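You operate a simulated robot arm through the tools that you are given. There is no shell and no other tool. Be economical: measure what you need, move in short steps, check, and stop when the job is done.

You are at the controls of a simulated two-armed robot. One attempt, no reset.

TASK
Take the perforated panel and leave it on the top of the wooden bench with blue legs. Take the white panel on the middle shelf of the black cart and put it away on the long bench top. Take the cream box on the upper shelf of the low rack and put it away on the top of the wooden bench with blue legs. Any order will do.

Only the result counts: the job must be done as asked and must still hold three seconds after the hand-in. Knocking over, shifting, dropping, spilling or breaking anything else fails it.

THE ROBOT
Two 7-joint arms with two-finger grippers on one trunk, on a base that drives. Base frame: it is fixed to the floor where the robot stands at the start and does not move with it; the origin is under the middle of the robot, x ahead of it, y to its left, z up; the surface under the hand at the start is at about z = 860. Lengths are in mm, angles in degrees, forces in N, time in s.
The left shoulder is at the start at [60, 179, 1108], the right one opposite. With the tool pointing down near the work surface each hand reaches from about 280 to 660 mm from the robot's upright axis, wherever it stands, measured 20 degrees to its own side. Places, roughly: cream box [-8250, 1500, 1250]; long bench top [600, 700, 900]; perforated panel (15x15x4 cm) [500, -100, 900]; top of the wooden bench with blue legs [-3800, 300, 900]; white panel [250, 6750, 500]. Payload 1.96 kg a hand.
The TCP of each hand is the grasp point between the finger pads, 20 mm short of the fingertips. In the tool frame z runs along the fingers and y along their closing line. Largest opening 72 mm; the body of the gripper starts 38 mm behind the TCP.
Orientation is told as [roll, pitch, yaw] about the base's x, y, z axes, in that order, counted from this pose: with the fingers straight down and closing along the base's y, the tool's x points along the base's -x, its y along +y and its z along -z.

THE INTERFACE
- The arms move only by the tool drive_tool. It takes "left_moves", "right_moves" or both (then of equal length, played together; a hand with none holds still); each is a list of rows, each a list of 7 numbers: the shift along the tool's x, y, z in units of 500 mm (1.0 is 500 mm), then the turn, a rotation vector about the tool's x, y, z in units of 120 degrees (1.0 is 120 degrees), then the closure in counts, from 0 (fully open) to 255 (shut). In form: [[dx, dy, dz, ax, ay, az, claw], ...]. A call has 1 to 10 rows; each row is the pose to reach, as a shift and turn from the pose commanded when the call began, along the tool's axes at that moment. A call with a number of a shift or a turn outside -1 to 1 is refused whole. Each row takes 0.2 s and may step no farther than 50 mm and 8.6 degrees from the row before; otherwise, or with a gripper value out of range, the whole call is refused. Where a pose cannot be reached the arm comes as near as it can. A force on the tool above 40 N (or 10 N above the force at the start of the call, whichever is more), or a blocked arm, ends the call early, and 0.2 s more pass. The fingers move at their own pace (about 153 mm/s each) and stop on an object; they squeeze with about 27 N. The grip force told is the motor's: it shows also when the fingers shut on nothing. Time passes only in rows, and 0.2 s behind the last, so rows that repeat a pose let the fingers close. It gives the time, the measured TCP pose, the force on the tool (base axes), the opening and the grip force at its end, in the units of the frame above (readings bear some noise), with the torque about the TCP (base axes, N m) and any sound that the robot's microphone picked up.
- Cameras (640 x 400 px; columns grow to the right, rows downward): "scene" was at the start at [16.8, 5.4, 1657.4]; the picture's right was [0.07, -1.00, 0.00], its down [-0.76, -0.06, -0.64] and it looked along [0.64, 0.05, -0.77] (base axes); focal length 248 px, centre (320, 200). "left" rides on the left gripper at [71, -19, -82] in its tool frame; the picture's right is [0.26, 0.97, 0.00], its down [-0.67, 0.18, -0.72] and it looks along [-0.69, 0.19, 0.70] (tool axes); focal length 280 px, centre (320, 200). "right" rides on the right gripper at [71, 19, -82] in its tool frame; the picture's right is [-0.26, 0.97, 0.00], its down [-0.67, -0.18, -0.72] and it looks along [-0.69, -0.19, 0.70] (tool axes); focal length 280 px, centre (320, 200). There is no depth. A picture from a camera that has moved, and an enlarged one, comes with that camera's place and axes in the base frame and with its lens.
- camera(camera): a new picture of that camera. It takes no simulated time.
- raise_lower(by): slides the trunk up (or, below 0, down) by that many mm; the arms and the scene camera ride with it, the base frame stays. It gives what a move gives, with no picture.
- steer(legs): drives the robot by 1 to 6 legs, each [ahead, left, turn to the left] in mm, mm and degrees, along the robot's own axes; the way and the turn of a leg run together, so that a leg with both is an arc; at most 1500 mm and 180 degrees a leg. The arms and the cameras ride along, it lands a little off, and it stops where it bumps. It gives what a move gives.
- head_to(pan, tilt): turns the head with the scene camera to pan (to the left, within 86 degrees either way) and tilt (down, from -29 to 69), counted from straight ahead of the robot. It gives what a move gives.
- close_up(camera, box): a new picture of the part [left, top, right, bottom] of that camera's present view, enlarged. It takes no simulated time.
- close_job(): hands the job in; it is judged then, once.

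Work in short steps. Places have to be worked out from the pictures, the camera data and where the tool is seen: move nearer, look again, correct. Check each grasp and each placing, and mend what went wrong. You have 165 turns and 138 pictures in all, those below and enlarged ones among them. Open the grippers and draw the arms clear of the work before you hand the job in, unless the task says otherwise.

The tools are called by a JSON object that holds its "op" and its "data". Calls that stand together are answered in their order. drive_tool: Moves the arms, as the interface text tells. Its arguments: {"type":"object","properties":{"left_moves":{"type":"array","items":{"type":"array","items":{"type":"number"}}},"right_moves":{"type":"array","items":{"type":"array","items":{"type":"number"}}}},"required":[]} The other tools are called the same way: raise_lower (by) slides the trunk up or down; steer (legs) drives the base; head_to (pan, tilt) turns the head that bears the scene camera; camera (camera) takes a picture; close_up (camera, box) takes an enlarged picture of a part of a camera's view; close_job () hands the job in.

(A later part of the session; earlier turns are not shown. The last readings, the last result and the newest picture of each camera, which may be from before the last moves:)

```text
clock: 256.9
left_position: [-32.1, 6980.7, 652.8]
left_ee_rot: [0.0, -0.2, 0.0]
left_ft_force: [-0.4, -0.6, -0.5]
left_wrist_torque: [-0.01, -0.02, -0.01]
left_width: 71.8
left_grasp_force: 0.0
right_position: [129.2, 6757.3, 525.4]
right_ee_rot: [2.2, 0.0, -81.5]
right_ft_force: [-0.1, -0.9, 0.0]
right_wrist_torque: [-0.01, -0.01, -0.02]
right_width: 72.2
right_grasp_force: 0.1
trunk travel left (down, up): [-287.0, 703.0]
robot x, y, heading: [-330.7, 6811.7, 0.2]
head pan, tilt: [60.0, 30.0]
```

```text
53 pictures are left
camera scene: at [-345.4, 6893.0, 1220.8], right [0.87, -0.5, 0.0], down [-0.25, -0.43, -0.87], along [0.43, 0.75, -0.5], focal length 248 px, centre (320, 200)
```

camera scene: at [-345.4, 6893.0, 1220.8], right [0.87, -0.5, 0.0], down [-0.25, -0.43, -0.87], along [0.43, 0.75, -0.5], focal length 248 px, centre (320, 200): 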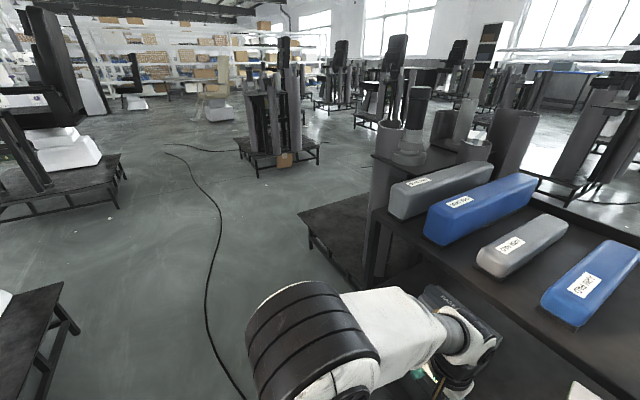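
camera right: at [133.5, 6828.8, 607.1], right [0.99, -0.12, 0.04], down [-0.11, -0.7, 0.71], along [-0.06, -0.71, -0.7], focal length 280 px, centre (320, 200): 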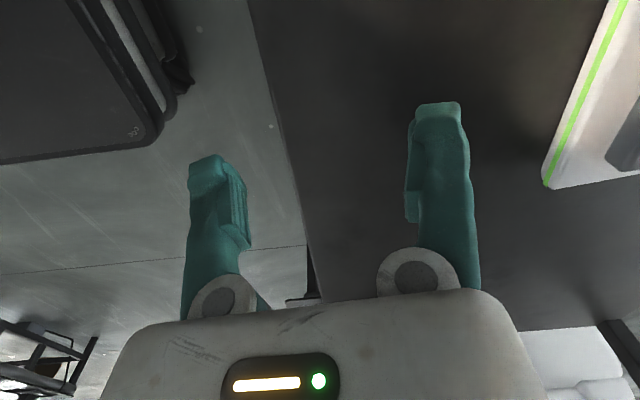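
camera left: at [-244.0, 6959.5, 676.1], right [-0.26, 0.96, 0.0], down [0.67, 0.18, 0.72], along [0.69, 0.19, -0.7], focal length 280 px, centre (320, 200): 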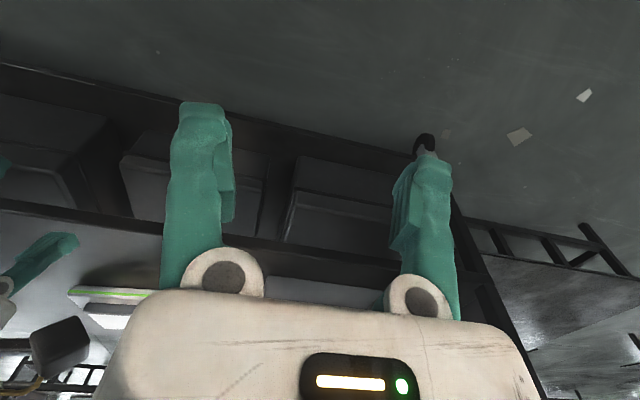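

The elbow rides high (z≈1000), so a straight-down reach 220 mm under the top shelf would bring the forearm against the shelf edge. Instead I'll tilt the tool 45 degrees forward with closed fingers, hook the panel's bar and drag the panel toward the shelf edge, then grip it there. First the tilt.

{"op": "drive_tool", "data": {"right_moves": [[0, 0, 0, -0.065, 0, 0, 255], [0, 0, 0, -0.13, 0, 0, 255], [0, 0, 0, -0.195, 0, 0, 255], [0, 0, 0, -0.26, 0, 0, 255], [0, 0, 0, -0.32, 0, 0, 255], [0, 0, 0, -0.375, 0, 0, 255]]}}

{"op": "head_to", "data": {"pan": 0, "tilt": 42}}

{"op": "camera", "data": {"camera": "scene"}}

{"op": "camera", "data": {"camera": "right"}}

```text
clock: 258.3
left_position: [-32.8, 6980.3, 653.5]
left_ee_rot: [0.0, -0.3, 0.1]
left_ft_force: [-0.8, -0.8, -0.6]
left_wrist_torque: [-0.03, 0.01, -0.06]
left_width: 72.0
left_grasp_force: 0.1
right_position: [128.4, 6756.8, 525.3]
right_ee_rot: [47.2, 0.0, -81.4]
right_ft_force: [0.0, -0.9, 0.3]
right_wrist_torque: [0.01, 0.0, -0.04]
right_width: 0.1
right_grasp_force: 27.6
trunk travel left (down, up): [-287.0, 703.0]
robot x, y, heading: [-333.1, 6815.5, 0.2]
head pan, tilt: [60.0, 30.0]
```

```text
clock: 259.6
left_position: [-31.6, 6979.9, 653.3]
left_ee_rot: [0.0, -0.2, 0.1]
left_ft_force: [0.2, 0.4, -0.7]
left_wrist_torque: [-0.01, -0.01, 0.01]
left_width: 72.1
left_grasp_force: 0.1
right_position: [128.2, 6755.7, 525.0]
right_ee_rot: [47.1, -0.1, -81.4]
right_ft_force: [-0.6, 0.1, -0.1]
right_wrist_torque: [0.03, 0.03, 0.02]
right_width: 0.1
right_grasp_force: 27.0
trunk travel left (down, up): [-287.0, 703.0]
robot x, y, heading: [-329.0, 6814.6, 0.2]
head pan, tilt: [0.0, 42.0]
```

```text
52 pictures are left
camera scene: at [-306.8, 6814.9, 1202.6], right [0.0, -1.0, 0.0], down [-0.67, 0.0, -0.74], along [0.74, 0.0, -0.67], focal length 248 px, centre (320, 200)
```

scene: 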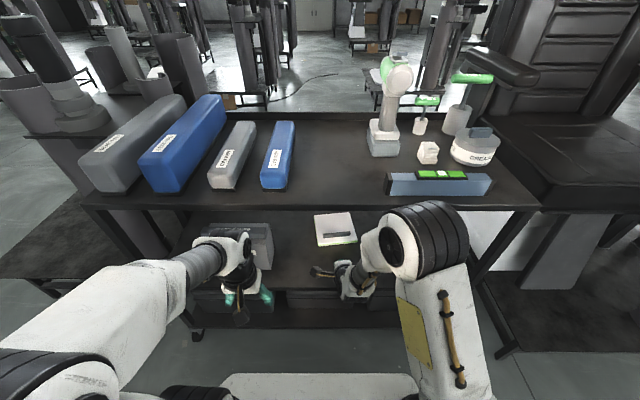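

```text
51 pictures are left
camera right: at [71.1, 6819.7, 594.7], right [0.69, -0.16, 0.71], down [-0.54, -0.76, 0.35], along [0.48, -0.63, -0.61], focal length 280 px, centre (320, 200)
```

right: 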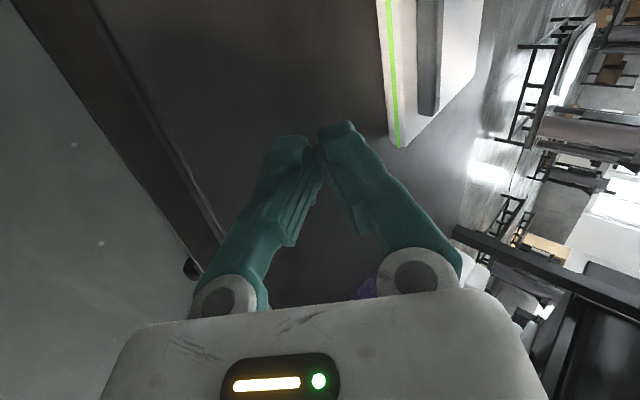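

The tilt worked and the panel with its bar is in full view (bar about [300,6751]). I move the closed fingers forward above and just beyond the bar.

{"op": "drive_tool", "data": {"right_moves": [[-0.012, 0.055, 0.05, 0, 0, 0, 255], [-0.025, 0.108, 0.1, 0, 0, 0, 255], [-0.037, 0.16, 0.15, 0, 0, 0, 255], [-0.05, 0.212, 0.2, 0, 0, 0, 255], [-0.062, 0.264, 0.248, 0, 0, 0, 255]]}}

{"op": "camera", "data": {"camera": "scene"}}

{"op": "camera", "data": {"camera": "right"}}

```text
clock: 260.8
left_position: [-42.9, 6978.9, 655.6]
left_ee_rot: [-0.1, -1.1, 0.0]
left_ft_force: [-0.2, 1.0, -0.4]
left_wrist_torque: [0.0, -0.01, 0.0]
left_width: 72.1
left_grasp_force: 0.1
right_position: [296.7, 6752.4, 539.2]
right_ee_rot: [47.1, -0.1, -81.2]
right_ft_force: [0.0, 0.3, -0.5]
right_wrist_torque: [0.0, 0.0, -0.01]
right_width: 0.0
right_grasp_force: 27.2
trunk travel left (down, up): [-287.0, 703.0]
robot x, y, heading: [-335.8, 6816.7, 0.3]
head pan, tilt: [0.0, 42.0]
```

```text
50 pictures are left
camera scene: at [-325.5, 6813.6, 1201.2], right [0.0, -1.0, 0.0], down [-0.66, 0.0, -0.75], along [0.75, 0.0, -0.66], focal length 248 px, centre (320, 200)
```

scene: 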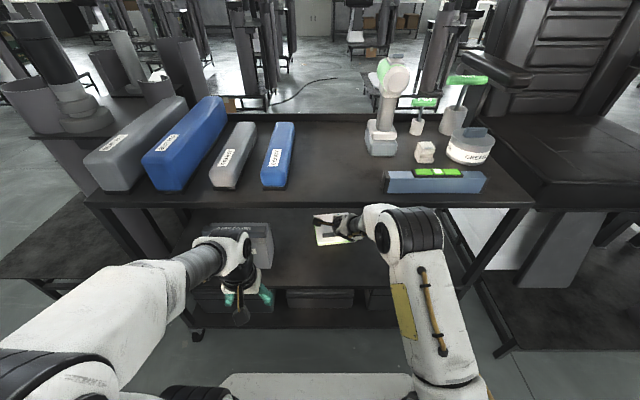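

```text
49 pictures are left
camera right: at [239.6, 6815.5, 608.6], right [0.69, -0.16, 0.71], down [-0.54, -0.76, 0.35], along [0.48, -0.63, -0.61], focal length 280 px, centre (320, 200)
```

right: 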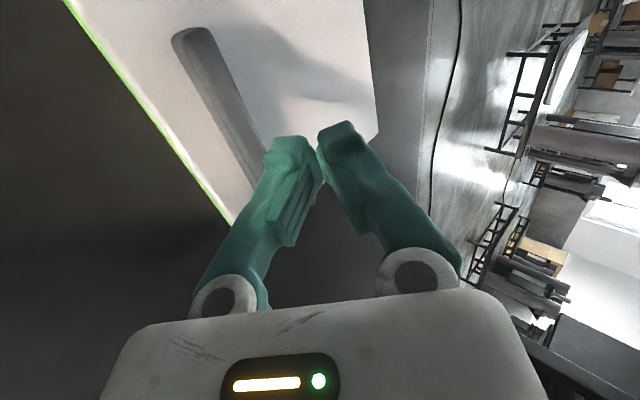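

The tips are above the bar's near side. The base reading swayed a little (left pitch -1.1), so I re-read the state to see whether something is pressing.

{"op": "head_to", "data": {"pan": 0, "tilt": 43}}

{"op": "close_up", "data": {"camera": "scene", "box": [280, 150, 480, 280]}}

```text
clock: 261.4
left_position: [-42.6, 6979.6, 657.9]
left_ee_rot: [0.1, -1.2, 0.1]
left_ft_force: [1.0, 0.5, -0.3]
left_wrist_torque: [-0.01, -0.04, 0.01]
left_width: 71.9
left_grasp_force: 0.1
right_position: [295.3, 6751.4, 537.7]
right_ee_rot: [46.8, 0.0, -81.4]
right_ft_force: [0.1, 0.5, 0.2]
right_wrist_torque: [0.02, 0.02, 0.01]
right_width: 0.0
right_grasp_force: 26.7
trunk travel left (down, up): [-287.0, 703.0]
robot x, y, heading: [-335.2, 6816.1, -0.0]
head pan, tilt: [0.0, 43.0]
```

```text
3.08 times, centred on (380, 215) of scene
camera zoom: at [-326.6, 6813.4, 1200.3], right [0.0, -1.0, 0.0], down [-0.67, 0.0, -0.74], along [0.74, 0.0, -0.67], focal length 764 px, centre (135, 154)
```

zoom: 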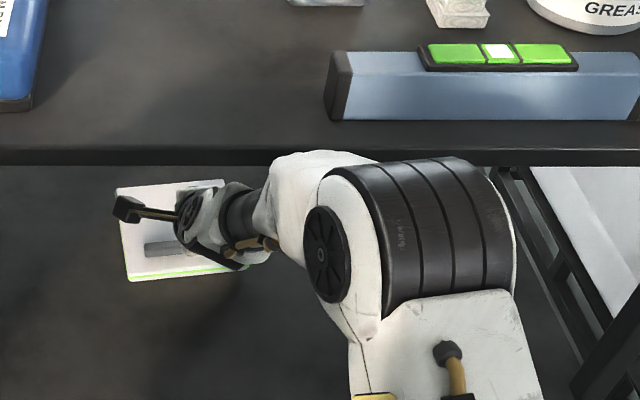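

The lean persists, so the forearm is touching the top shelf's edge. I draw the tool straight back 120 mm at once and check the cart.

{"op": "drive_tool", "data": {"right_moves": [[0, -0.055, -0.058, 0, 0, 0, 255], [0, -0.11, -0.117, 0, 0, 0, 255], [0, -0.164, -0.175, 0, 0, 0, 255]]}}

{"op": "camera", "data": {"camera": "scene"}}

```text
clock: 262.2
left_position: [-31.6, 6980.1, 652.5]
left_ee_rot: [0.0, -0.3, 0.2]
left_ft_force: [0.0, 0.4, -0.5]
left_wrist_torque: [0.02, 0.0, -0.01]
left_width: 72.0
left_grasp_force: 0.0
right_position: [195.1, 6734.5, 537.4]
right_ee_rot: [47.3, -0.1, -81.6]
right_ft_force: [-0.9, 0.1, -0.5]
right_wrist_torque: [0.0, -0.02, -0.01]
right_width: 0.0
right_grasp_force: 27.1
trunk travel left (down, up): [-287.0, 703.0]
robot x, y, heading: [-329.3, 6813.1, 0.1]
head pan, tilt: [0.0, 43.0]
```

```text
47 pictures are left
camera scene: at [-307.1, 6814.3, 1201.6], right [0.0, -1.0, 0.0], down [-0.68, 0.0, -0.73], along [0.73, 0.0, -0.68], focal length 248 px, centre (320, 200)
```

scene: 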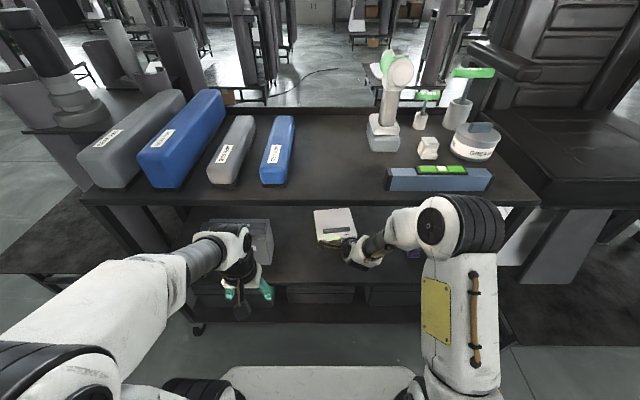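

The robot sprang back to neutral and the cart looks unmoved. I back the base off 200 mm, raise the arm 170 mm and lower the trunk 170 mm, so the forearm runs flatter and clears the shelf edge.

{"op": "steer", "data": {"legs": [[-200, 0, 0]]}}

{"op": "drive_tool", "data": {"right_moves": [[0, 0.06, -0.056, 0, 0, 0, 255], [0, 0.12, -0.112, 0, 0, 0, 255], [0, 0.18, -0.168, 0, 0, 0, 255], [0, 0.24, -0.224, 0, 0, 0, 255]]}}

{"op": "raise_lower", "data": {"by": -165}}

{"op": "camera", "data": {"camera": "scene"}}

```text
clock: 263.8
left_position: [-232.6, 6979.8, 653.2]
left_ee_rot: [0.0, -0.3, 0.1]
left_ft_force: [-1.0, 0.7, 0.1]
left_wrist_torque: [0.02, -0.01, 0.0]
left_width: 72.2
left_grasp_force: 0.0
right_position: [-6.0, 6734.7, 535.9]
right_ee_rot: [47.3, 0.0, -81.7]
right_ft_force: [0.3, 0.5, -0.9]
right_wrist_torque: [0.0, 0.04, -0.01]
right_width: 0.0
right_grasp_force: 27.2
trunk travel left (down, up): [-287.0, 703.0]
robot x, y, heading: [-530.0, 6815.3, 0.1]
head pan, tilt: [0.0, 43.0]
```

```text
clock: 264.8
left_position: [-232.2, 6980.0, 654.3]
left_ee_rot: [-0.1, -0.2, 0.0]
left_ft_force: [1.3, -0.2, -1.2]
left_wrist_torque: [0.03, 0.0, -0.02]
left_width: 72.2
left_grasp_force: 0.1
right_position: [-6.0, 6735.9, 697.2]
right_ee_rot: [46.9, 0.3, -81.4]
right_ft_force: [-1.2, 2.0, 1.8]
right_wrist_torque: [-0.15, 0.01, -0.1]
right_width: 0.1
right_grasp_force: 27.2
trunk travel left (down, up): [-287.0, 703.0]
robot x, y, heading: [-532.4, 6815.0, 0.0]
head pan, tilt: [0.0, 43.0]
```

```text
clock: 266.7
left_position: [-232.3, 6978.7, 488.3]
left_ee_rot: [0.0, -0.3, 0.2]
left_ft_force: [-0.3, 0.6, -1.0]
left_wrist_torque: [-0.01, 0.02, -0.01]
left_width: 72.1
left_grasp_force: 0.0
right_position: [-6.1, 6735.2, 533.4]
right_ee_rot: [47.3, 0.0, -81.5]
right_ft_force: [-1.1, -0.2, 0.2]
right_wrist_torque: [0.05, -0.02, -0.01]
right_width: 0.0
right_grasp_force: 27.2
trunk travel left (down, up): [-122.0, 868.0]
robot x, y, heading: [-530.6, 6812.0, 0.1]
head pan, tilt: [0.0, 43.0]
```

```text
46 pictures are left
camera scene: at [-507.4, 6814.3, 1036.1], right [0.0, -1.0, 0.0], down [-0.68, 0.0, -0.73], along [0.73, 0.0, -0.68], focal length 248 px, centre (320, 200)
```

scene: 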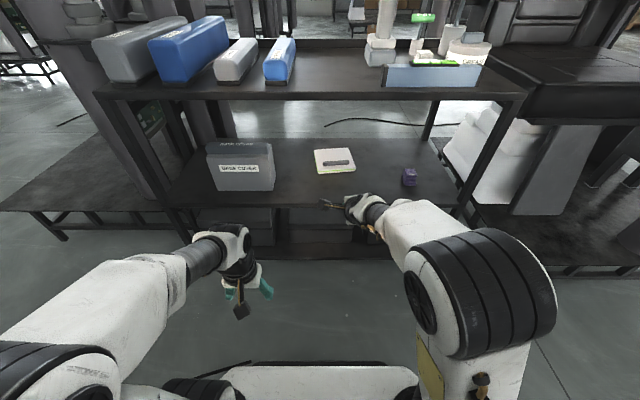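

The arm is now much flatter and the shelf opening is clear. I drive forward 255 mm with the tool at z≈533 and look.

{"op": "steer", "data": {"legs": [[255, 0, 0]]}}

{"op": "camera", "data": {"camera": "scene"}}

{"op": "camera", "data": {"camera": "right"}}

```text
clock: 268.5
left_position: [21.4, 6980.9, 488.5]
left_ee_rot: [0.0, -0.3, 0.1]
left_ft_force: [0.1, 0.0, 0.3]
left_wrist_torque: [0.01, 0.0, 0.03]
left_width: 72.4
left_grasp_force: 0.3
right_position: [248.3, 6736.2, 532.7]
right_ee_rot: [47.3, -0.1, -81.4]
right_ft_force: [0.4, -0.4, -0.3]
right_wrist_torque: [0.02, -0.01, 0.0]
right_width: 0.2
right_grasp_force: 27.1
trunk travel left (down, up): [-122.0, 868.0]
robot x, y, heading: [-276.0, 6812.1, 0.5]
head pan, tilt: [0.0, 43.0]
```

```text
45 pictures are left
camera scene: at [-253.7, 6815.2, 1036.1], right [0.0, -1.0, 0.0], down [-0.68, 0.0, -0.73], along [0.73, 0.0, -0.68], focal length 248 px, centre (320, 200)
```

scene: 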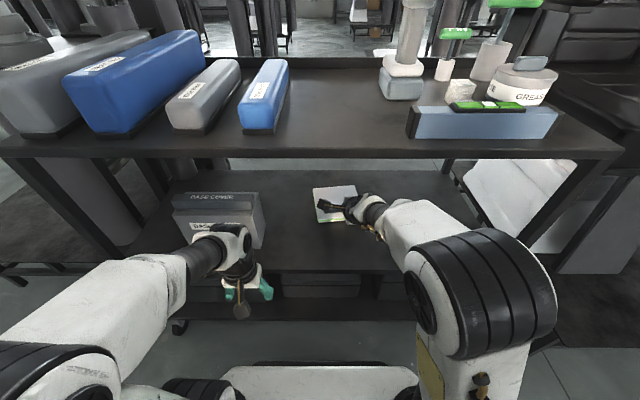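

```text
44 pictures are left
camera right: at [190.8, 6800.0, 602.9], right [0.69, -0.16, 0.71], down [-0.54, -0.76, 0.35], along [0.48, -0.63, -0.61], focal length 280 px, centre (320, 200)
```

right: 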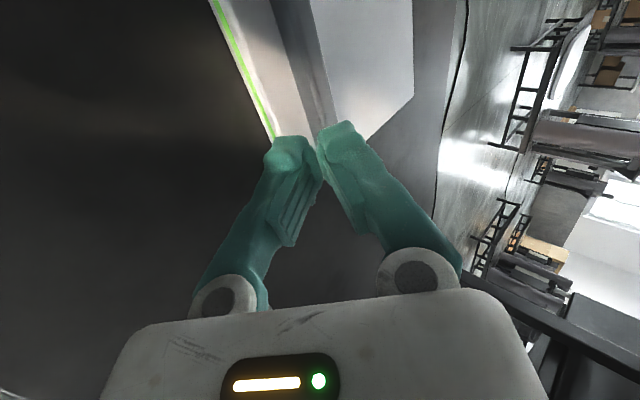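

No lean this time. I extend 66 mm so that the tips pass over and behind the bar.

{"op": "drive_tool", "data": {"right_moves": [[0.004, 0.03, 0.032, 0, 0, 0, 255], [0.008, 0.06, 0.064, 0, 0, 0, 255], [0.012, 0.09, 0.096, 0, 0, 0, 255]]}}

{"op": "camera", "data": {"camera": "right"}}

{"op": "close_up", "data": {"camera": "scene", "box": [280, 150, 440, 260]}}

```text
clock: 269.3
left_position: [21.9, 6981.7, 488.2]
left_ee_rot: [0.0, -0.2, 0.3]
left_ft_force: [-0.2, 0.0, -0.3]
left_wrist_torque: [0.01, -0.02, 0.02]
left_width: 72.1
left_grasp_force: 0.0
right_position: [311.9, 6752.8, 533.4]
right_ee_rot: [47.2, 0.1, -81.5]
right_ft_force: [-0.1, 0.4, 0.5]
right_wrist_torque: [0.05, -0.01, 0.01]
right_width: 0.0
right_grasp_force: 26.7
trunk travel left (down, up): [-122.0, 868.0]
robot x, y, heading: [-277.2, 6813.7, 0.3]
head pan, tilt: [0.0, 43.0]
```

```text
43 pictures are left
camera right: at [255.1, 6816.1, 603.2], right [0.69, -0.16, 0.71], down [-0.54, -0.76, 0.35], along [0.48, -0.63, -0.61], focal length 280 px, centre (320, 200)
```

right: 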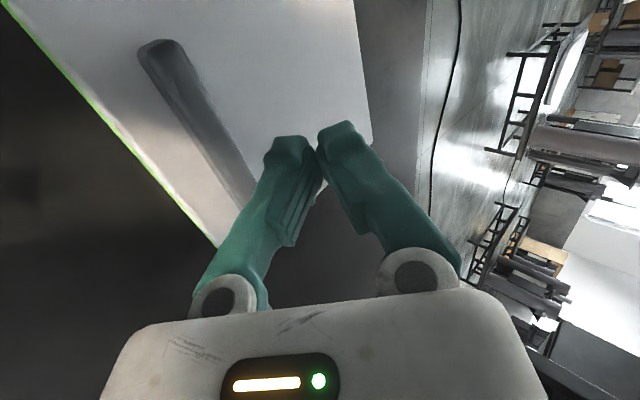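

```text
3.64 times, centred on (360, 205) of scene
camera zoom: at [-253.6, 6815.1, 1036.1], right [0.0, -1.0, 0.0], down [-0.68, 0.0, -0.73], along [0.73, 0.0, -0.68], focal length 903 px, centre (174, 182)
```

zoom: 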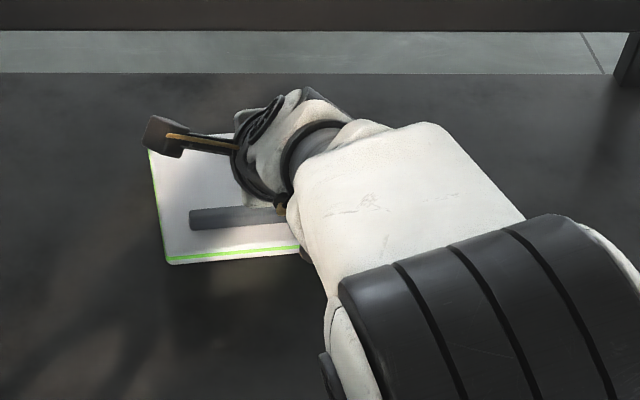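

The bar's rear edge is at x≈306 here. I move 12 mm further and lower the tips behind the bar, watching force.

{"op": "drive_tool", "data": {"right_moves": [[0, 0.016, 0.018, 0, 0, 0, 255], [0, -0.006, 0.038, 0, 0, 0, 255], [0, -0.024, 0.055, 0, 0, 0, 255], [0, -0.036, 0.066, 0, 0, 0, 255], [0, -0.043, 0.073, 0, 0, 0, 255]]}}

{"op": "camera", "data": {"camera": "right"}}

```text
clock: 270.5
left_position: [20.4, 6981.2, 489.8]
left_ee_rot: [-0.1, -0.4, 0.3]
left_ft_force: [-0.3, -0.8, -0.3]
left_wrist_torque: [-0.02, 0.01, -0.01]
left_width: 71.9
left_grasp_force: 0.0
right_position: [325.2, 6755.0, 498.6]
right_ee_rot: [47.8, -0.1, -81.4]
right_ft_force: [4.7, 1.2, 29.3]
right_wrist_torque: [0.16, 0.52, -0.07]
right_width: 0.1
right_grasp_force: 27.0
trunk travel left (down, up): [-122.0, 868.0]
robot x, y, heading: [-278.3, 6817.7, 0.4]
head pan, tilt: [0.0, 43.0]
```

```text
41 pictures are left
camera right: at [267.2, 6818.1, 567.4], right [0.68, -0.16, 0.72], down [-0.55, -0.76, 0.35], along [0.49, -0.63, -0.61], focal length 280 px, centre (320, 200)
```

right: 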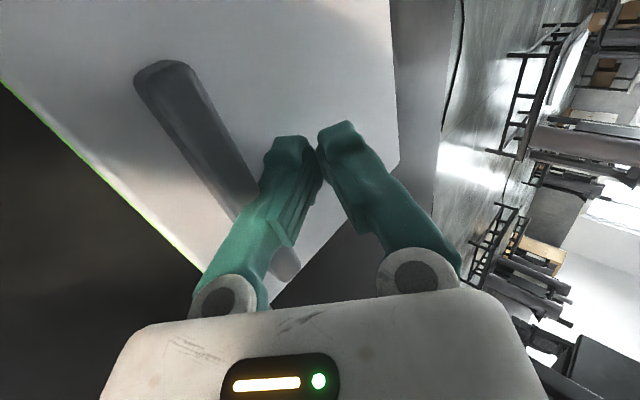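

The finger now lies against the bar's rear top edge with its tip about 10 mm below the bar top: hooked. I ease up 1 mm and pull back 40 mm with the arm.

{"op": "drive_tool", "data": {"right_moves": [[0, -0.012, -0.016, 0, 0, 0, 255], [0, -0.026, -0.03, 0, 0, 0, 255], [0, -0.04, -0.045, 0, 0, 0, 255], [0, -0.053, -0.06, 0, 0, 0, 255]]}}

{"op": "camera", "data": {"camera": "right"}}

```text
clock: 271.5
left_position: [21.2, 6980.6, 487.1]
left_ee_rot: [0.0, -0.2, 0.2]
left_ft_force: [-0.4, -0.6, 0.1]
left_wrist_torque: [-0.03, 0.0, -0.01]
left_width: 71.7
left_grasp_force: 0.0
right_position: [290.8, 6749.8, 499.1]
right_ee_rot: [47.9, 0.1, -81.5]
right_ft_force: [3.5, 1.3, 12.6]
right_wrist_torque: [0.07, 0.21, -0.02]
right_width: 0.1
right_grasp_force: 26.7
trunk travel left (down, up): [-122.0, 868.0]
robot x, y, heading: [-274.2, 6818.6, 0.3]
head pan, tilt: [0.0, 43.0]
stopped in row 4 (right hand): the force on the tool passed its limit at 41 N (the readings are from after the stop); the commanded pose is now the measured one
```

```text
40 pictures are left
camera right: at [232.0, 6812.8, 566.8], right [0.68, -0.16, 0.72], down [-0.55, -0.76, 0.34], along [0.49, -0.62, -0.61], focal length 280 px, centre (320, 200)
```

right: 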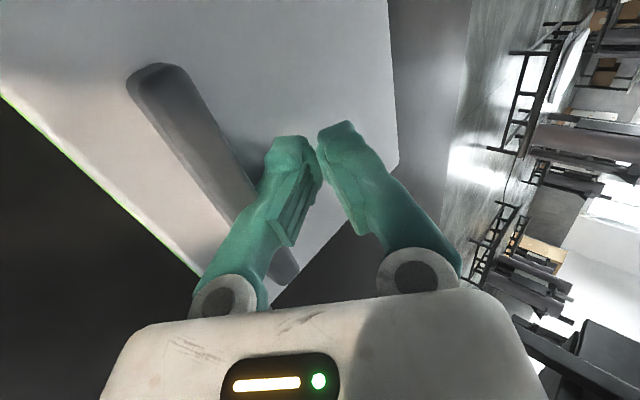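

The drag works: the panel moved along with the tool. I continue pulling by backing the base 80 mm.

{"op": "steer", "data": {"legs": [[-80, 0, 0]]}}

{"op": "camera", "data": {"camera": "right"}}

```text
clock: 272.6
left_position: [-58.1, 6979.7, 489.0]
left_ee_rot: [0.0, -0.3, 0.2]
left_ft_force: [1.2, 1.0, 0.2]
left_wrist_torque: [-0.01, -0.01, 0.01]
left_width: 72.0
left_grasp_force: 0.1
right_position: [209.7, 6749.6, 496.2]
right_ee_rot: [47.6, 0.0, -81.4]
right_ft_force: [2.9, 1.2, 12.4]
right_wrist_torque: [0.07, 0.24, -0.04]
right_width: 0.1
right_grasp_force: 27.3
trunk travel left (down, up): [-122.0, 868.0]
robot x, y, heading: [-357.0, 6813.6, 0.2]
head pan, tilt: [0.0, 43.0]
```

```text
39 pictures are left
camera right: at [152.0, 6812.5, 565.5], right [0.68, -0.16, 0.71], down [-0.54, -0.76, 0.35], along [0.49, -0.62, -0.61], focal length 280 px, centre (320, 200)
```

right: 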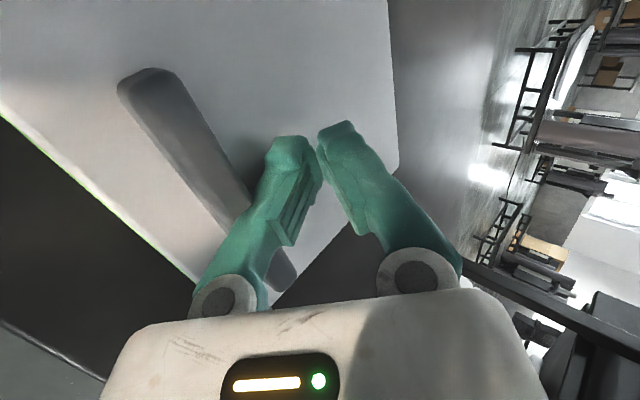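

It follows well; the bar is now at x≈185. I pull 75 mm more.

{"op": "steer", "data": {"legs": [[-75, 0, 0]]}}

{"op": "camera", "data": {"camera": "scene"}}

{"op": "camera", "data": {"camera": "right"}}

```text
clock: 273.6
left_position: [-132.5, 6980.9, 487.6]
left_ee_rot: [0.0, -0.2, 0.1]
left_ft_force: [0.1, 1.0, 0.1]
left_wrist_torque: [-0.01, -0.01, -0.01]
left_width: 72.4
left_grasp_force: 0.0
right_position: [134.9, 6748.7, 494.9]
right_ee_rot: [47.4, 0.1, -81.4]
right_ft_force: [-0.6, -1.0, 0.7]
right_wrist_torque: [0.02, 0.0, -0.01]
right_width: 0.1
right_grasp_force: 26.8
trunk travel left (down, up): [-122.0, 868.0]
robot x, y, heading: [-428.6, 6815.8, 0.2]
head pan, tilt: [0.0, 43.0]
```

```text
38 pictures are left
camera scene: at [-407.8, 6814.6, 1036.0], right [0.0, -1.0, 0.0], down [-0.68, 0.0, -0.73], along [0.73, 0.0, -0.68], focal length 248 px, centre (320, 200)
```

scene: 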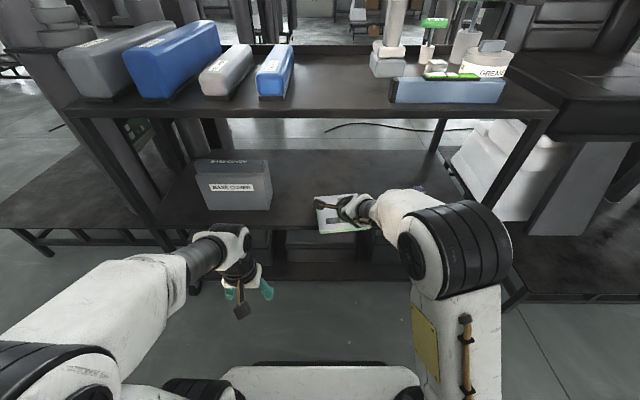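

```text
37 pictures are left
camera right: at [77.3, 6812.2, 564.6], right [0.68, -0.16, 0.71], down [-0.54, -0.76, 0.35], along [0.49, -0.62, -0.61], focal length 280 px, centre (320, 200)
```

right: 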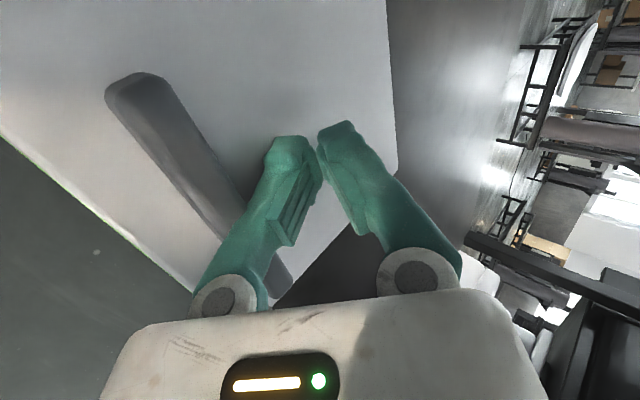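

The panel now overhangs the shelf front a little, with the bar at x≈98. I pull 15 mm more, lift the tool clear and back off to turn it upright outside the cart.

{"op": "steer", "data": {"legs": [[-16, 0, 0]]}}

{"op": "drive_tool", "data": {"right_moves": [[0, 0.03, -0.02, 0, 0, 0, 255], [0, 0.07, -0.06, 0, 0, 0, 255], [0, 0.11, -0.1, 0, 0, 0, 255]]}}

{"op": "camera", "data": {"camera": "right"}}

```text
clock: 274.4
left_position: [-148.4, 6978.9, 488.1]
left_ee_rot: [0.0, -0.2, 0.1]
left_ft_force: [-0.1, -0.5, 0.3]
left_wrist_torque: [-0.02, -0.04, 0.0]
left_width: 71.9
left_grasp_force: 0.1
right_position: [119.6, 6749.2, 495.1]
right_ee_rot: [47.3, 0.1, -81.4]
right_ft_force: [-0.6, 0.4, 1.1]
right_wrist_torque: [0.02, 0.01, -0.01]
right_width: 0.0
right_grasp_force: 26.8
trunk travel left (down, up): [-122.0, 868.0]
robot x, y, heading: [-445.3, 6812.3, 0.5]
head pan, tilt: [0.0, 43.0]
```

```text
clock: 275.2
left_position: [-149.1, 6980.3, 488.1]
left_ee_rot: [0.0, -0.2, 0.3]
left_ft_force: [0.5, -0.4, 0.1]
left_wrist_torque: [0.0, 0.02, 0.02]
left_width: 72.0
left_grasp_force: 0.1
right_position: [118.1, 6747.7, 569.4]
right_ee_rot: [47.3, 0.0, -81.5]
right_ft_force: [-0.1, 0.3, -0.4]
right_wrist_torque: [-0.02, -0.02, 0.02]
right_width: 0.1
right_grasp_force: 26.9
trunk travel left (down, up): [-122.0, 868.0]
robot x, y, heading: [-446.3, 6814.1, 0.3]
head pan, tilt: [0.0, 43.0]
```

```text
36 pictures are left
camera right: at [61.3, 6811.5, 639.7], right [0.69, -0.16, 0.71], down [-0.54, -0.76, 0.35], along [0.49, -0.62, -0.61], focal length 280 px, centre (320, 200)
```

right: 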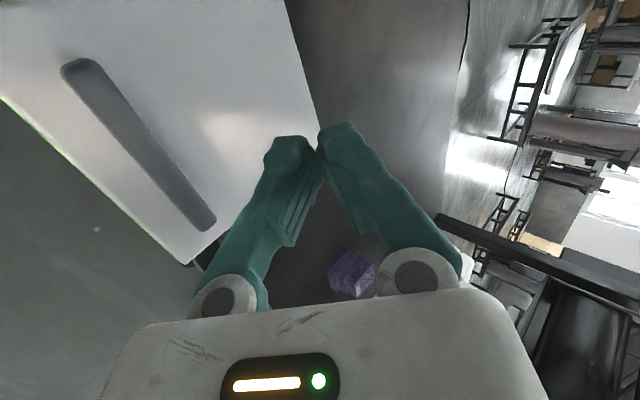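

The bar is now centred at about [85,6751], yaw about 6 degrees. I back out 150 mm, raise the trunk 110, then bring the tool upright, lower and open.

{"op": "steer", "data": {"legs": [[-150, 0, 0]]}}

{"op": "raise_lower", "data": {"by": 110}}

{"op": "drive_tool", "data": {"right_moves": [[0, -0.05, 0.019, 0.066, 0, 0, 0], [0, -0.1, 0.038, 0.132, 0, 0, 0], [0, -0.15, 0.057, 0.198, 0, 0, 0], [0, -0.2, 0.076, 0.264, 0, 0, 0], [0, -0.25, 0.096, 0.33, 0, 0, 0], [0, -0.302, 0.115, 0.395, 0, 0, 0]]}}

```text
clock: 276.6
left_position: [-302.3, 6980.0, 488.6]
left_ee_rot: [0.0, -0.2, 0.4]
left_ft_force: [-0.6, 0.6, 0.1]
left_wrist_torque: [-0.03, -0.02, -0.02]
left_width: 72.0
left_grasp_force: 0.0
right_position: [-33.8, 6748.0, 569.2]
right_ee_rot: [47.3, 0.0, -81.3]
right_ft_force: [0.5, -1.1, -0.2]
right_wrist_torque: [-0.02, 0.01, -0.02]
right_width: 0.0
right_grasp_force: 27.2
trunk travel left (down, up): [-122.0, 868.0]
robot x, y, heading: [-599.9, 6812.4, 0.2]
head pan, tilt: [0.0, 43.0]
```

```text
clock: 278.0
left_position: [-302.1, 6979.1, 598.2]
left_ee_rot: [-0.1, -0.3, 0.3]
left_ft_force: [1.1, -0.1, 0.4]
left_wrist_torque: [-0.01, -0.03, 0.03]
left_width: 72.1
left_grasp_force: 0.1
right_position: [-33.4, 6747.9, 679.5]
right_ee_rot: [47.5, 0.0, -81.3]
right_ft_force: [0.9, 0.1, 0.2]
right_wrist_torque: [0.0, -0.02, -0.01]
right_width: 0.1
right_grasp_force: 27.4
trunk travel left (down, up): [-232.0, 758.0]
robot x, y, heading: [-598.4, 6813.2, 0.7]
head pan, tilt: [0.0, 43.0]
```

```text
clock: 279.4
left_position: [-301.9, 6980.7, 598.9]
left_ee_rot: [0.0, -0.2, 0.3]
left_ft_force: [0.4, 0.3, 0.7]
left_wrist_torque: [-0.01, 0.03, 0.0]
left_width: 72.1
left_grasp_force: 0.0
right_position: [-91.4, 6738.4, 529.0]
right_ee_rot: [-0.1, 0.0, -81.3]
right_ft_force: [-0.3, 0.3, 0.4]
right_wrist_torque: [-0.02, 0.0, 0.02]
right_width: 72.0
right_grasp_force: 0.1
trunk travel left (down, up): [-232.0, 758.0]
robot x, y, heading: [-602.5, 6814.4, 0.5]
head pan, tilt: [0.0, 43.0]
```

The tool is upright at [-91,6738,529]. I drive forward 150 mm and look.

{"op": "steer", "data": {"legs": [[150, 0, 0]]}}

{"op": "camera", "data": {"camera": "right"}}

{"op": "camera", "data": {"camera": "scene"}}

```text
clock: 280.7
left_position: [-153.9, 6980.4, 598.0]
left_ee_rot: [0.0, -0.3, 0.3]
left_ft_force: [0.4, -0.8, 0.0]
left_wrist_torque: [0.04, 0.02, -0.02]
left_width: 71.9
left_grasp_force: 0.2
right_position: [57.5, 6738.8, 530.5]
right_ee_rot: [-0.1, -0.1, -81.4]
right_ft_force: [0.3, 0.3, 0.0]
right_wrist_torque: [-0.03, -0.01, -0.01]
right_width: 71.8
right_grasp_force: 0.0
trunk travel left (down, up): [-232.0, 758.0]
robot x, y, heading: [-451.7, 6815.7, 0.2]
head pan, tilt: [0.0, 43.0]
```

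```text
35 pictures are left
camera right: at [65.3, 6812.0, 611.6], right [0.99, -0.11, 0.0], down [-0.08, -0.69, 0.72], along [-0.08, -0.71, -0.7], focal length 280 px, centre (320, 200)
```

right: 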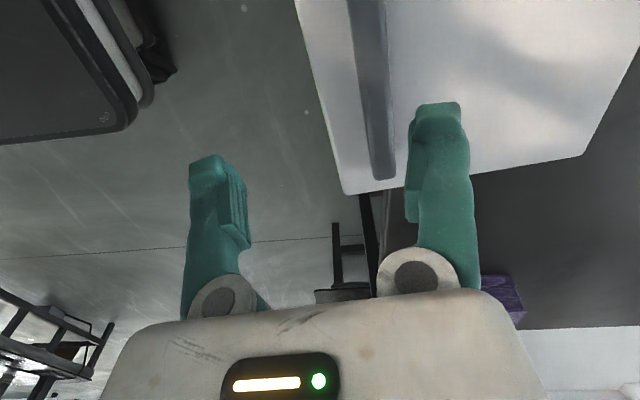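

```text
34 pictures are left
camera scene: at [-427.4, 6814.5, 1146.1], right [0.01, -1.0, 0.0], down [-0.68, 0.0, -0.73], along [0.73, 0.0, -0.68], focal length 248 px, centre (320, 200)
```

scene: 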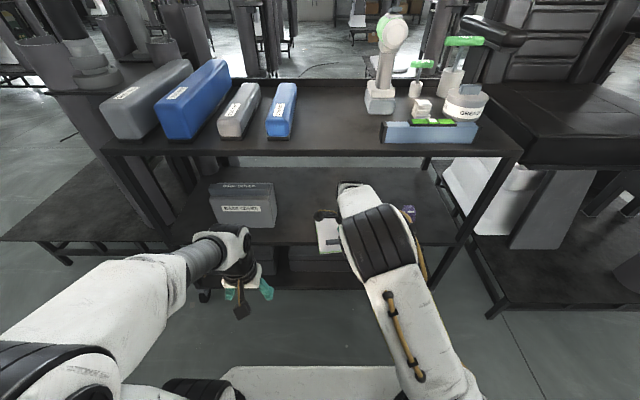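

The bar is centred at about [84.5,6750]. I align over it with a 40 mm opening and lower to z≈505.

{"op": "drive_tool", "data": {"right_moves": [[0.008, 0.03, 0, 0, 0, 0, 113], [0.016, 0.057, 0.01, 0, 0, 0, 113], [0.016, 0.057, 0.03, 0, 0, 0, 113], [0.016, 0.057, 0.05, 0, 0, 0, 113]]}}

{"op": "close_up", "data": {"camera": "right", "box": [180, 40, 460, 220]}}

```text
clock: 281.7
left_position: [-152.6, 6980.4, 598.0]
left_ee_rot: [-0.1, -0.2, 0.3]
left_ft_force: [-0.1, 0.3, -0.3]
left_wrist_torque: [0.02, -0.02, -0.01]
left_width: 72.0
left_grasp_force: 0.0
right_position: [83.6, 6750.9, 506.1]
right_ee_rot: [0.2, 0.0, -81.3]
right_ft_force: [0.5, 0.5, 0.8]
right_wrist_torque: [0.03, -0.01, 0.01]
right_width: 40.1
right_grasp_force: 0.2
right hand out of reach, approached as far as the arm can: row 2
trunk travel left (down, up): [-232.0, 758.0]
robot x, y, heading: [-449.4, 6814.2, 0.5]
head pan, tilt: [0.0, 43.0]
```

```text
2.22 times, centred on (320, 130) of right
camera zoom: at [92.3, 6824.8, 586.8], right [0.99, -0.11, 0.0], down [-0.08, -0.69, 0.71], along [-0.08, -0.71, -0.7], focal length 623 px, centre (320, 356)
```

zoom: 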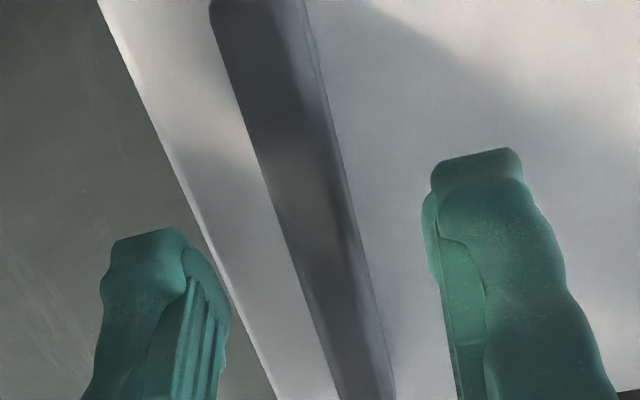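

The bar lies between the fingers. I shift 3 mm, narrow to about 28 mm and lower to grip height.

{"op": "drive_tool", "data": {"right_moves": [[0, -0.006, 0, 0, 0, 0, 156], [0, -0.006, 0.012, 0, 0, 0, 156], [0, -0.006, 0.022, 0, 0, 0, 156], [0, -0.006, 0.028, 0, 0, 0, 156]]}}

{"op": "close_up", "data": {"camera": "right", "box": [180, 40, 460, 220]}}

```text
clock: 282.7
left_position: [-153.1, 6979.8, 598.7]
left_ee_rot: [0.0, -0.3, 0.3]
left_ft_force: [-0.8, -0.5, 0.1]
left_wrist_torque: [-0.02, 0.0, -0.02]
left_width: 72.0
left_grasp_force: 0.0
right_position: [80.6, 6750.6, 491.7]
right_ee_rot: [0.2, 0.0, -81.3]
right_ft_force: [-0.2, -0.8, 4.9]
right_wrist_torque: [-0.05, -0.01, 0.01]
right_width: 27.8
right_grasp_force: 0.0
trunk travel left (down, up): [-232.0, 758.0]
robot x, y, heading: [-451.9, 6816.1, 0.4]
head pan, tilt: [0.0, 43.0]
```

```text
2.22 times, centred on (320, 130) of right
camera zoom: at [89.3, 6823.7, 573.4], right [0.99, -0.11, 0.0], down [-0.08, -0.69, 0.72], along [-0.08, -0.71, -0.7], focal length 623 px, centre (320, 356)
```

zoom: 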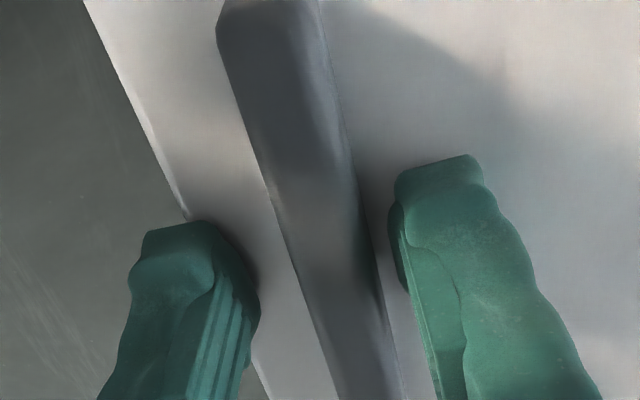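

The tips just touch the plate (5 N) with the bar between them. I close.

{"op": "drive_tool", "data": {"right_moves": [[0, 0, -0.002, 0, 0, 0, 255], [0, 0, -0.002, 0, 0, 0, 255], [0, 0, -0.002, 0, 0, 0, 255]]}}

{"op": "close_up", "data": {"camera": "right", "box": [180, 40, 460, 220]}}

```text
clock: 283.5
left_position: [-152.5, 6980.7, 597.7]
left_ee_rot: [-0.1, -0.2, 0.4]
left_ft_force: [0.2, 0.0, -0.2]
left_wrist_torque: [-0.02, 0.01, -0.02]
left_width: 72.1
left_grasp_force: 0.0
right_position: [81.6, 6750.3, 492.8]
right_ee_rot: [0.0, 0.0, -81.2]
right_ft_force: [0.1, 0.3, 1.3]
right_wrist_torque: [0.03, 0.05, 0.02]
right_width: 13.5
right_grasp_force: 27.2
trunk travel left (down, up): [-232.0, 758.0]
robot x, y, heading: [-451.4, 6817.5, 0.6]
head pan, tilt: [0.0, 43.0]
```

```text
2.22 times, centred on (320, 130) of right
camera zoom: at [89.7, 6823.7, 573.4], right [0.99, -0.11, 0.0], down [-0.08, -0.69, 0.72], along [-0.08, -0.71, -0.7], focal length 623 px, centre (320, 356)
```

zoom: 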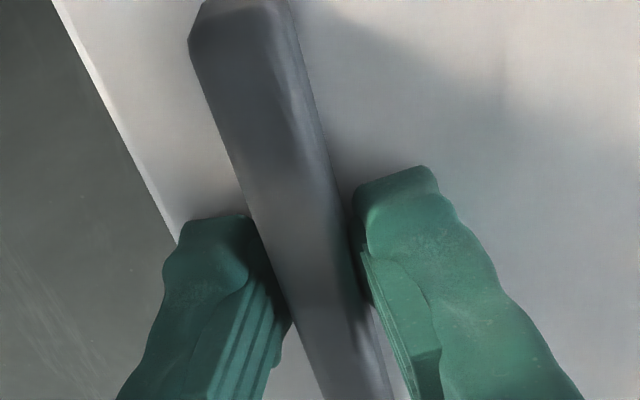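

The bar is gripped (13.5 mm). I lift 18 mm with the trunk and back straight out.

{"op": "raise_lower", "data": {"by": 18}}

{"op": "steer", "data": {"legs": [[-320, 0, 0]]}}

{"op": "camera", "data": {"camera": "scene"}}

```text
clock: 284.2
left_position: [-152.4, 6980.8, 616.3]
left_ee_rot: [0.0, -0.3, 0.3]
left_ft_force: [0.6, -0.3, -0.6]
left_wrist_torque: [-0.01, 0.02, 0.0]
left_width: 71.8
left_grasp_force: 0.0
right_position: [81.8, 6751.1, 509.7]
right_ee_rot: [0.1, 0.0, -81.2]
right_ft_force: [-0.5, 0.8, -1.8]
right_wrist_torque: [0.02, 0.06, 0.0]
right_width: 12.8
right_grasp_force: 26.9
trunk travel left (down, up): [-250.0, 740.0]
robot x, y, heading: [-452.8, 6819.2, 0.4]
head pan, tilt: [0.0, 43.0]
```

```text
clock: 286.3
left_position: [-472.1, 6977.7, 615.7]
left_ee_rot: [-0.1, -0.3, 0.0]
left_ft_force: [0.3, 0.2, 0.4]
left_wrist_torque: [-0.03, -0.03, 0.02]
left_width: 71.9
left_grasp_force: 0.0
right_position: [-238.3, 6746.8, 511.2]
right_ee_rot: [0.0, 0.0, -81.5]
right_ft_force: [-0.3, -0.4, -1.2]
right_wrist_torque: [0.0, 0.05, 0.01]
right_width: 13.0
right_grasp_force: 26.8
trunk travel left (down, up): [-250.0, 740.0]
robot x, y, heading: [-771.4, 6811.1, 0.4]
head pan, tilt: [0.0, 43.0]
```

```text
30 pictures are left
camera scene: at [-747.5, 6813.4, 1164.1], right [0.0, -1.0, 0.0], down [-0.68, 0.0, -0.73], along [0.73, 0.0, -0.68], focal length 248 px, centre (320, 200)
```

scene: 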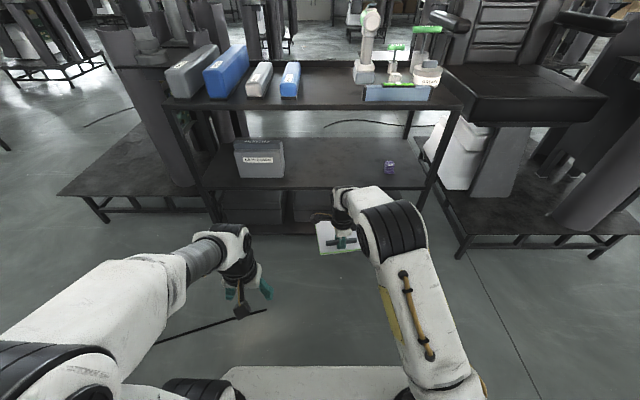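

The panel is out and held. I raise the trunk in two moves, shift forward slightly and turn right to face -y.

{"op": "raise_lower", "data": {"by": 400}}

{"op": "raise_lower", "data": {"by": 320}}

{"op": "steer", "data": {"legs": [[120, 0, 0], [0, 0, -90]]}}

{"op": "head_to", "data": {"pan": 0, "tilt": 28}}

{"op": "camera", "data": {"camera": "scene"}}

```text
clock: 290.1
left_position: [-471.9, 6977.8, 1016.9]
left_ee_rot: [0.0, -0.1, -0.1]
left_ft_force: [-0.1, -0.7, -0.4]
left_wrist_torque: [0.01, -0.03, 0.03]
left_width: 72.2
left_grasp_force: 0.0
right_position: [-238.1, 6747.5, 909.9]
right_ee_rot: [-0.1, -0.1, -81.5]
right_ft_force: [0.1, -0.3, -1.8]
right_wrist_torque: [-0.02, 0.06, 0.01]
right_width: 13.2
right_grasp_force: 27.3
trunk travel left (down, up): [-650.0, 340.0]
robot x, y, heading: [-772.6, 6817.9, -0.0]
head pan, tilt: [0.0, 43.0]
```

```text
clock: 293.3
left_position: [-471.9, 6978.7, 1335.9]
left_ee_rot: [0.0, -0.1, -0.1]
left_ft_force: [-0.7, -0.7, -0.5]
left_wrist_torque: [-0.01, 0.01, 0.02]
left_width: 71.8
left_grasp_force: 0.0
right_position: [-237.6, 6745.0, 1228.7]
right_ee_rot: [-0.1, -0.1, -81.6]
right_ft_force: [0.0, 0.2, -2.4]
right_wrist_torque: [0.0, 0.07, -0.01]
right_width: 13.2
right_grasp_force: 27.3
trunk travel left (down, up): [-970.0, 20.0]
robot x, y, heading: [-766.8, 6815.2, 0.1]
head pan, tilt: [0.0, 43.0]
```

```text
clock: 298.4
left_position: [-490.2, 6513.1, 1336.4]
left_ee_rot: [0.0, -0.2, -91.0]
left_ft_force: [0.0, 0.3, -0.4]
left_wrist_torque: [0.0, -0.02, 0.0]
left_width: 71.9
left_grasp_force: 0.1
right_position: [-724.7, 6282.7, 1230.1]
right_ee_rot: [0.0, 0.0, -172.5]
right_ft_force: [0.1, 0.3, -1.4]
right_wrist_torque: [0.02, 0.02, 0.0]
right_width: 12.9
right_grasp_force: 27.3
trunk travel left (down, up): [-970.0, 20.0]
robot x, y, heading: [-649.7, 6812.0, -90.8]
head pan, tilt: [0.0, 43.0]
```

```text
clock: 299.2
left_position: [-490.3, 6512.7, 1336.6]
left_ee_rot: [0.0, -0.2, -90.9]
left_ft_force: [0.7, 0.3, -0.5]
left_wrist_torque: [-0.01, 0.01, -0.01]
left_width: 72.1
left_grasp_force: 0.1
right_position: [-726.2, 6283.2, 1229.6]
right_ee_rot: [0.0, -0.1, -172.5]
right_ft_force: [-0.1, 0.8, -1.3]
right_wrist_torque: [0.05, 0.0, -0.02]
right_width: 13.1
right_grasp_force: 27.1
trunk travel left (down, up): [-970.0, 20.0]
robot x, y, heading: [-650.3, 6812.6, -90.9]
head pan, tilt: [0.0, 28.0]
```

```text
29 pictures are left
camera scene: at [-651.1, 6781.7, 1906.9], right [-1.0, 0.01, 0.0], down [0.01, 0.47, -0.88], along [-0.01, -0.88, -0.47], focal length 248 px, centre (320, 200)
```

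scene: 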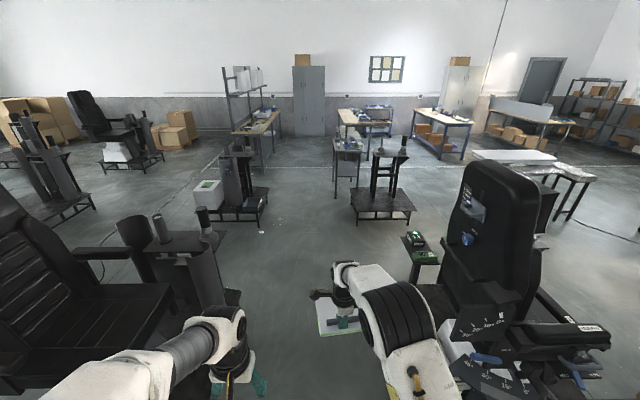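

The lane back is clear. I shift 200 mm toward +x and drive 3000 mm down the lane.

{"op": "steer", "data": {"legs": [[0, 200, 0.9], [1500, 0, 0], [700, 0, 0]]}}

{"op": "camera", "data": {"camera": "scene"}}

```text
clock: 311.2
left_position: [-276.0, 4333.1, 1336.3]
left_ee_rot: [0.0, -0.3, -89.6]
left_ft_force: [0.6, 0.7, -0.7]
left_wrist_torque: [-0.01, -0.01, -0.02]
left_width: 72.0
left_grasp_force: 0.1
right_position: [-506.4, 4098.3, 1230.6]
right_ee_rot: [0.1, 0.0, -171.3]
right_ft_force: [-0.6, -0.2, -1.7]
right_wrist_torque: [0.08, 0.05, -0.03]
right_width: 12.9
right_grasp_force: 26.5
trunk travel left (down, up): [-970.0, 20.0]
robot x, y, heading: [-438.0, 4628.8, -89.7]
head pan, tilt: [0.0, 28.0]
```

```text
28 pictures are left
camera scene: at [-442.2, 4598.9, 1907.0], right [-1.0, -0.01, 0.0], down [0.0, 0.47, -0.88], along [0.01, -0.88, -0.47], focal length 248 px, centre (320, 200)
```

scene: 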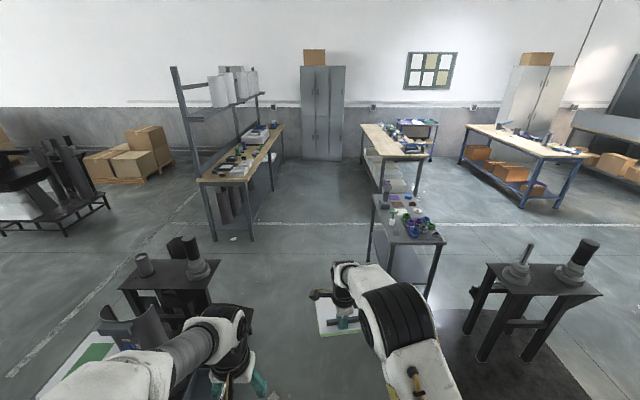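

The lane remains clear. I shift 40 mm to the left and go on 2700 mm.

{"op": "steer", "data": {"legs": [[400, 40, -0.3], [1500, 0, 0], [900, 0, 0]]}}

{"op": "camera", "data": {"camera": "scene"}}

```text
clock: 325.2
left_position: [-212.8, 1505.7, 1335.9]
left_ee_rot: [0.0, -0.4, -89.6]
left_ft_force: [-0.3, 0.1, 0.5]
left_wrist_torque: [0.01, 0.02, -0.02]
left_width: 71.9
left_grasp_force: 0.1
right_position: [-440.3, 1270.6, 1230.2]
right_ee_rot: [0.1, 0.1, -171.2]
right_ft_force: [0.4, -0.4, -1.8]
right_wrist_torque: [0.06, -0.03, 0.0]
right_width: 12.9
right_grasp_force: 27.3
trunk travel left (down, up): [-970.0, 20.0]
robot x, y, heading: [-380.8, 1802.6, -89.2]
head pan, tilt: [0.0, 28.0]
```

```text
27 pictures are left
camera scene: at [-378.6, 1771.7, 1907.0], right [-1.0, -0.01, 0.0], down [0.0, 0.47, -0.88], along [0.01, -0.88, -0.47], focal length 248 px, centre (320, 200)
```

scene: 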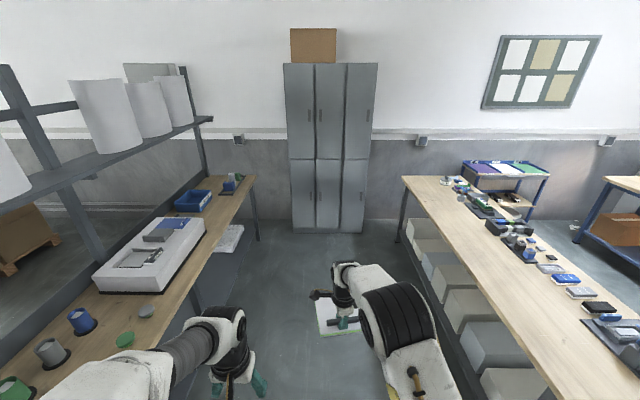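

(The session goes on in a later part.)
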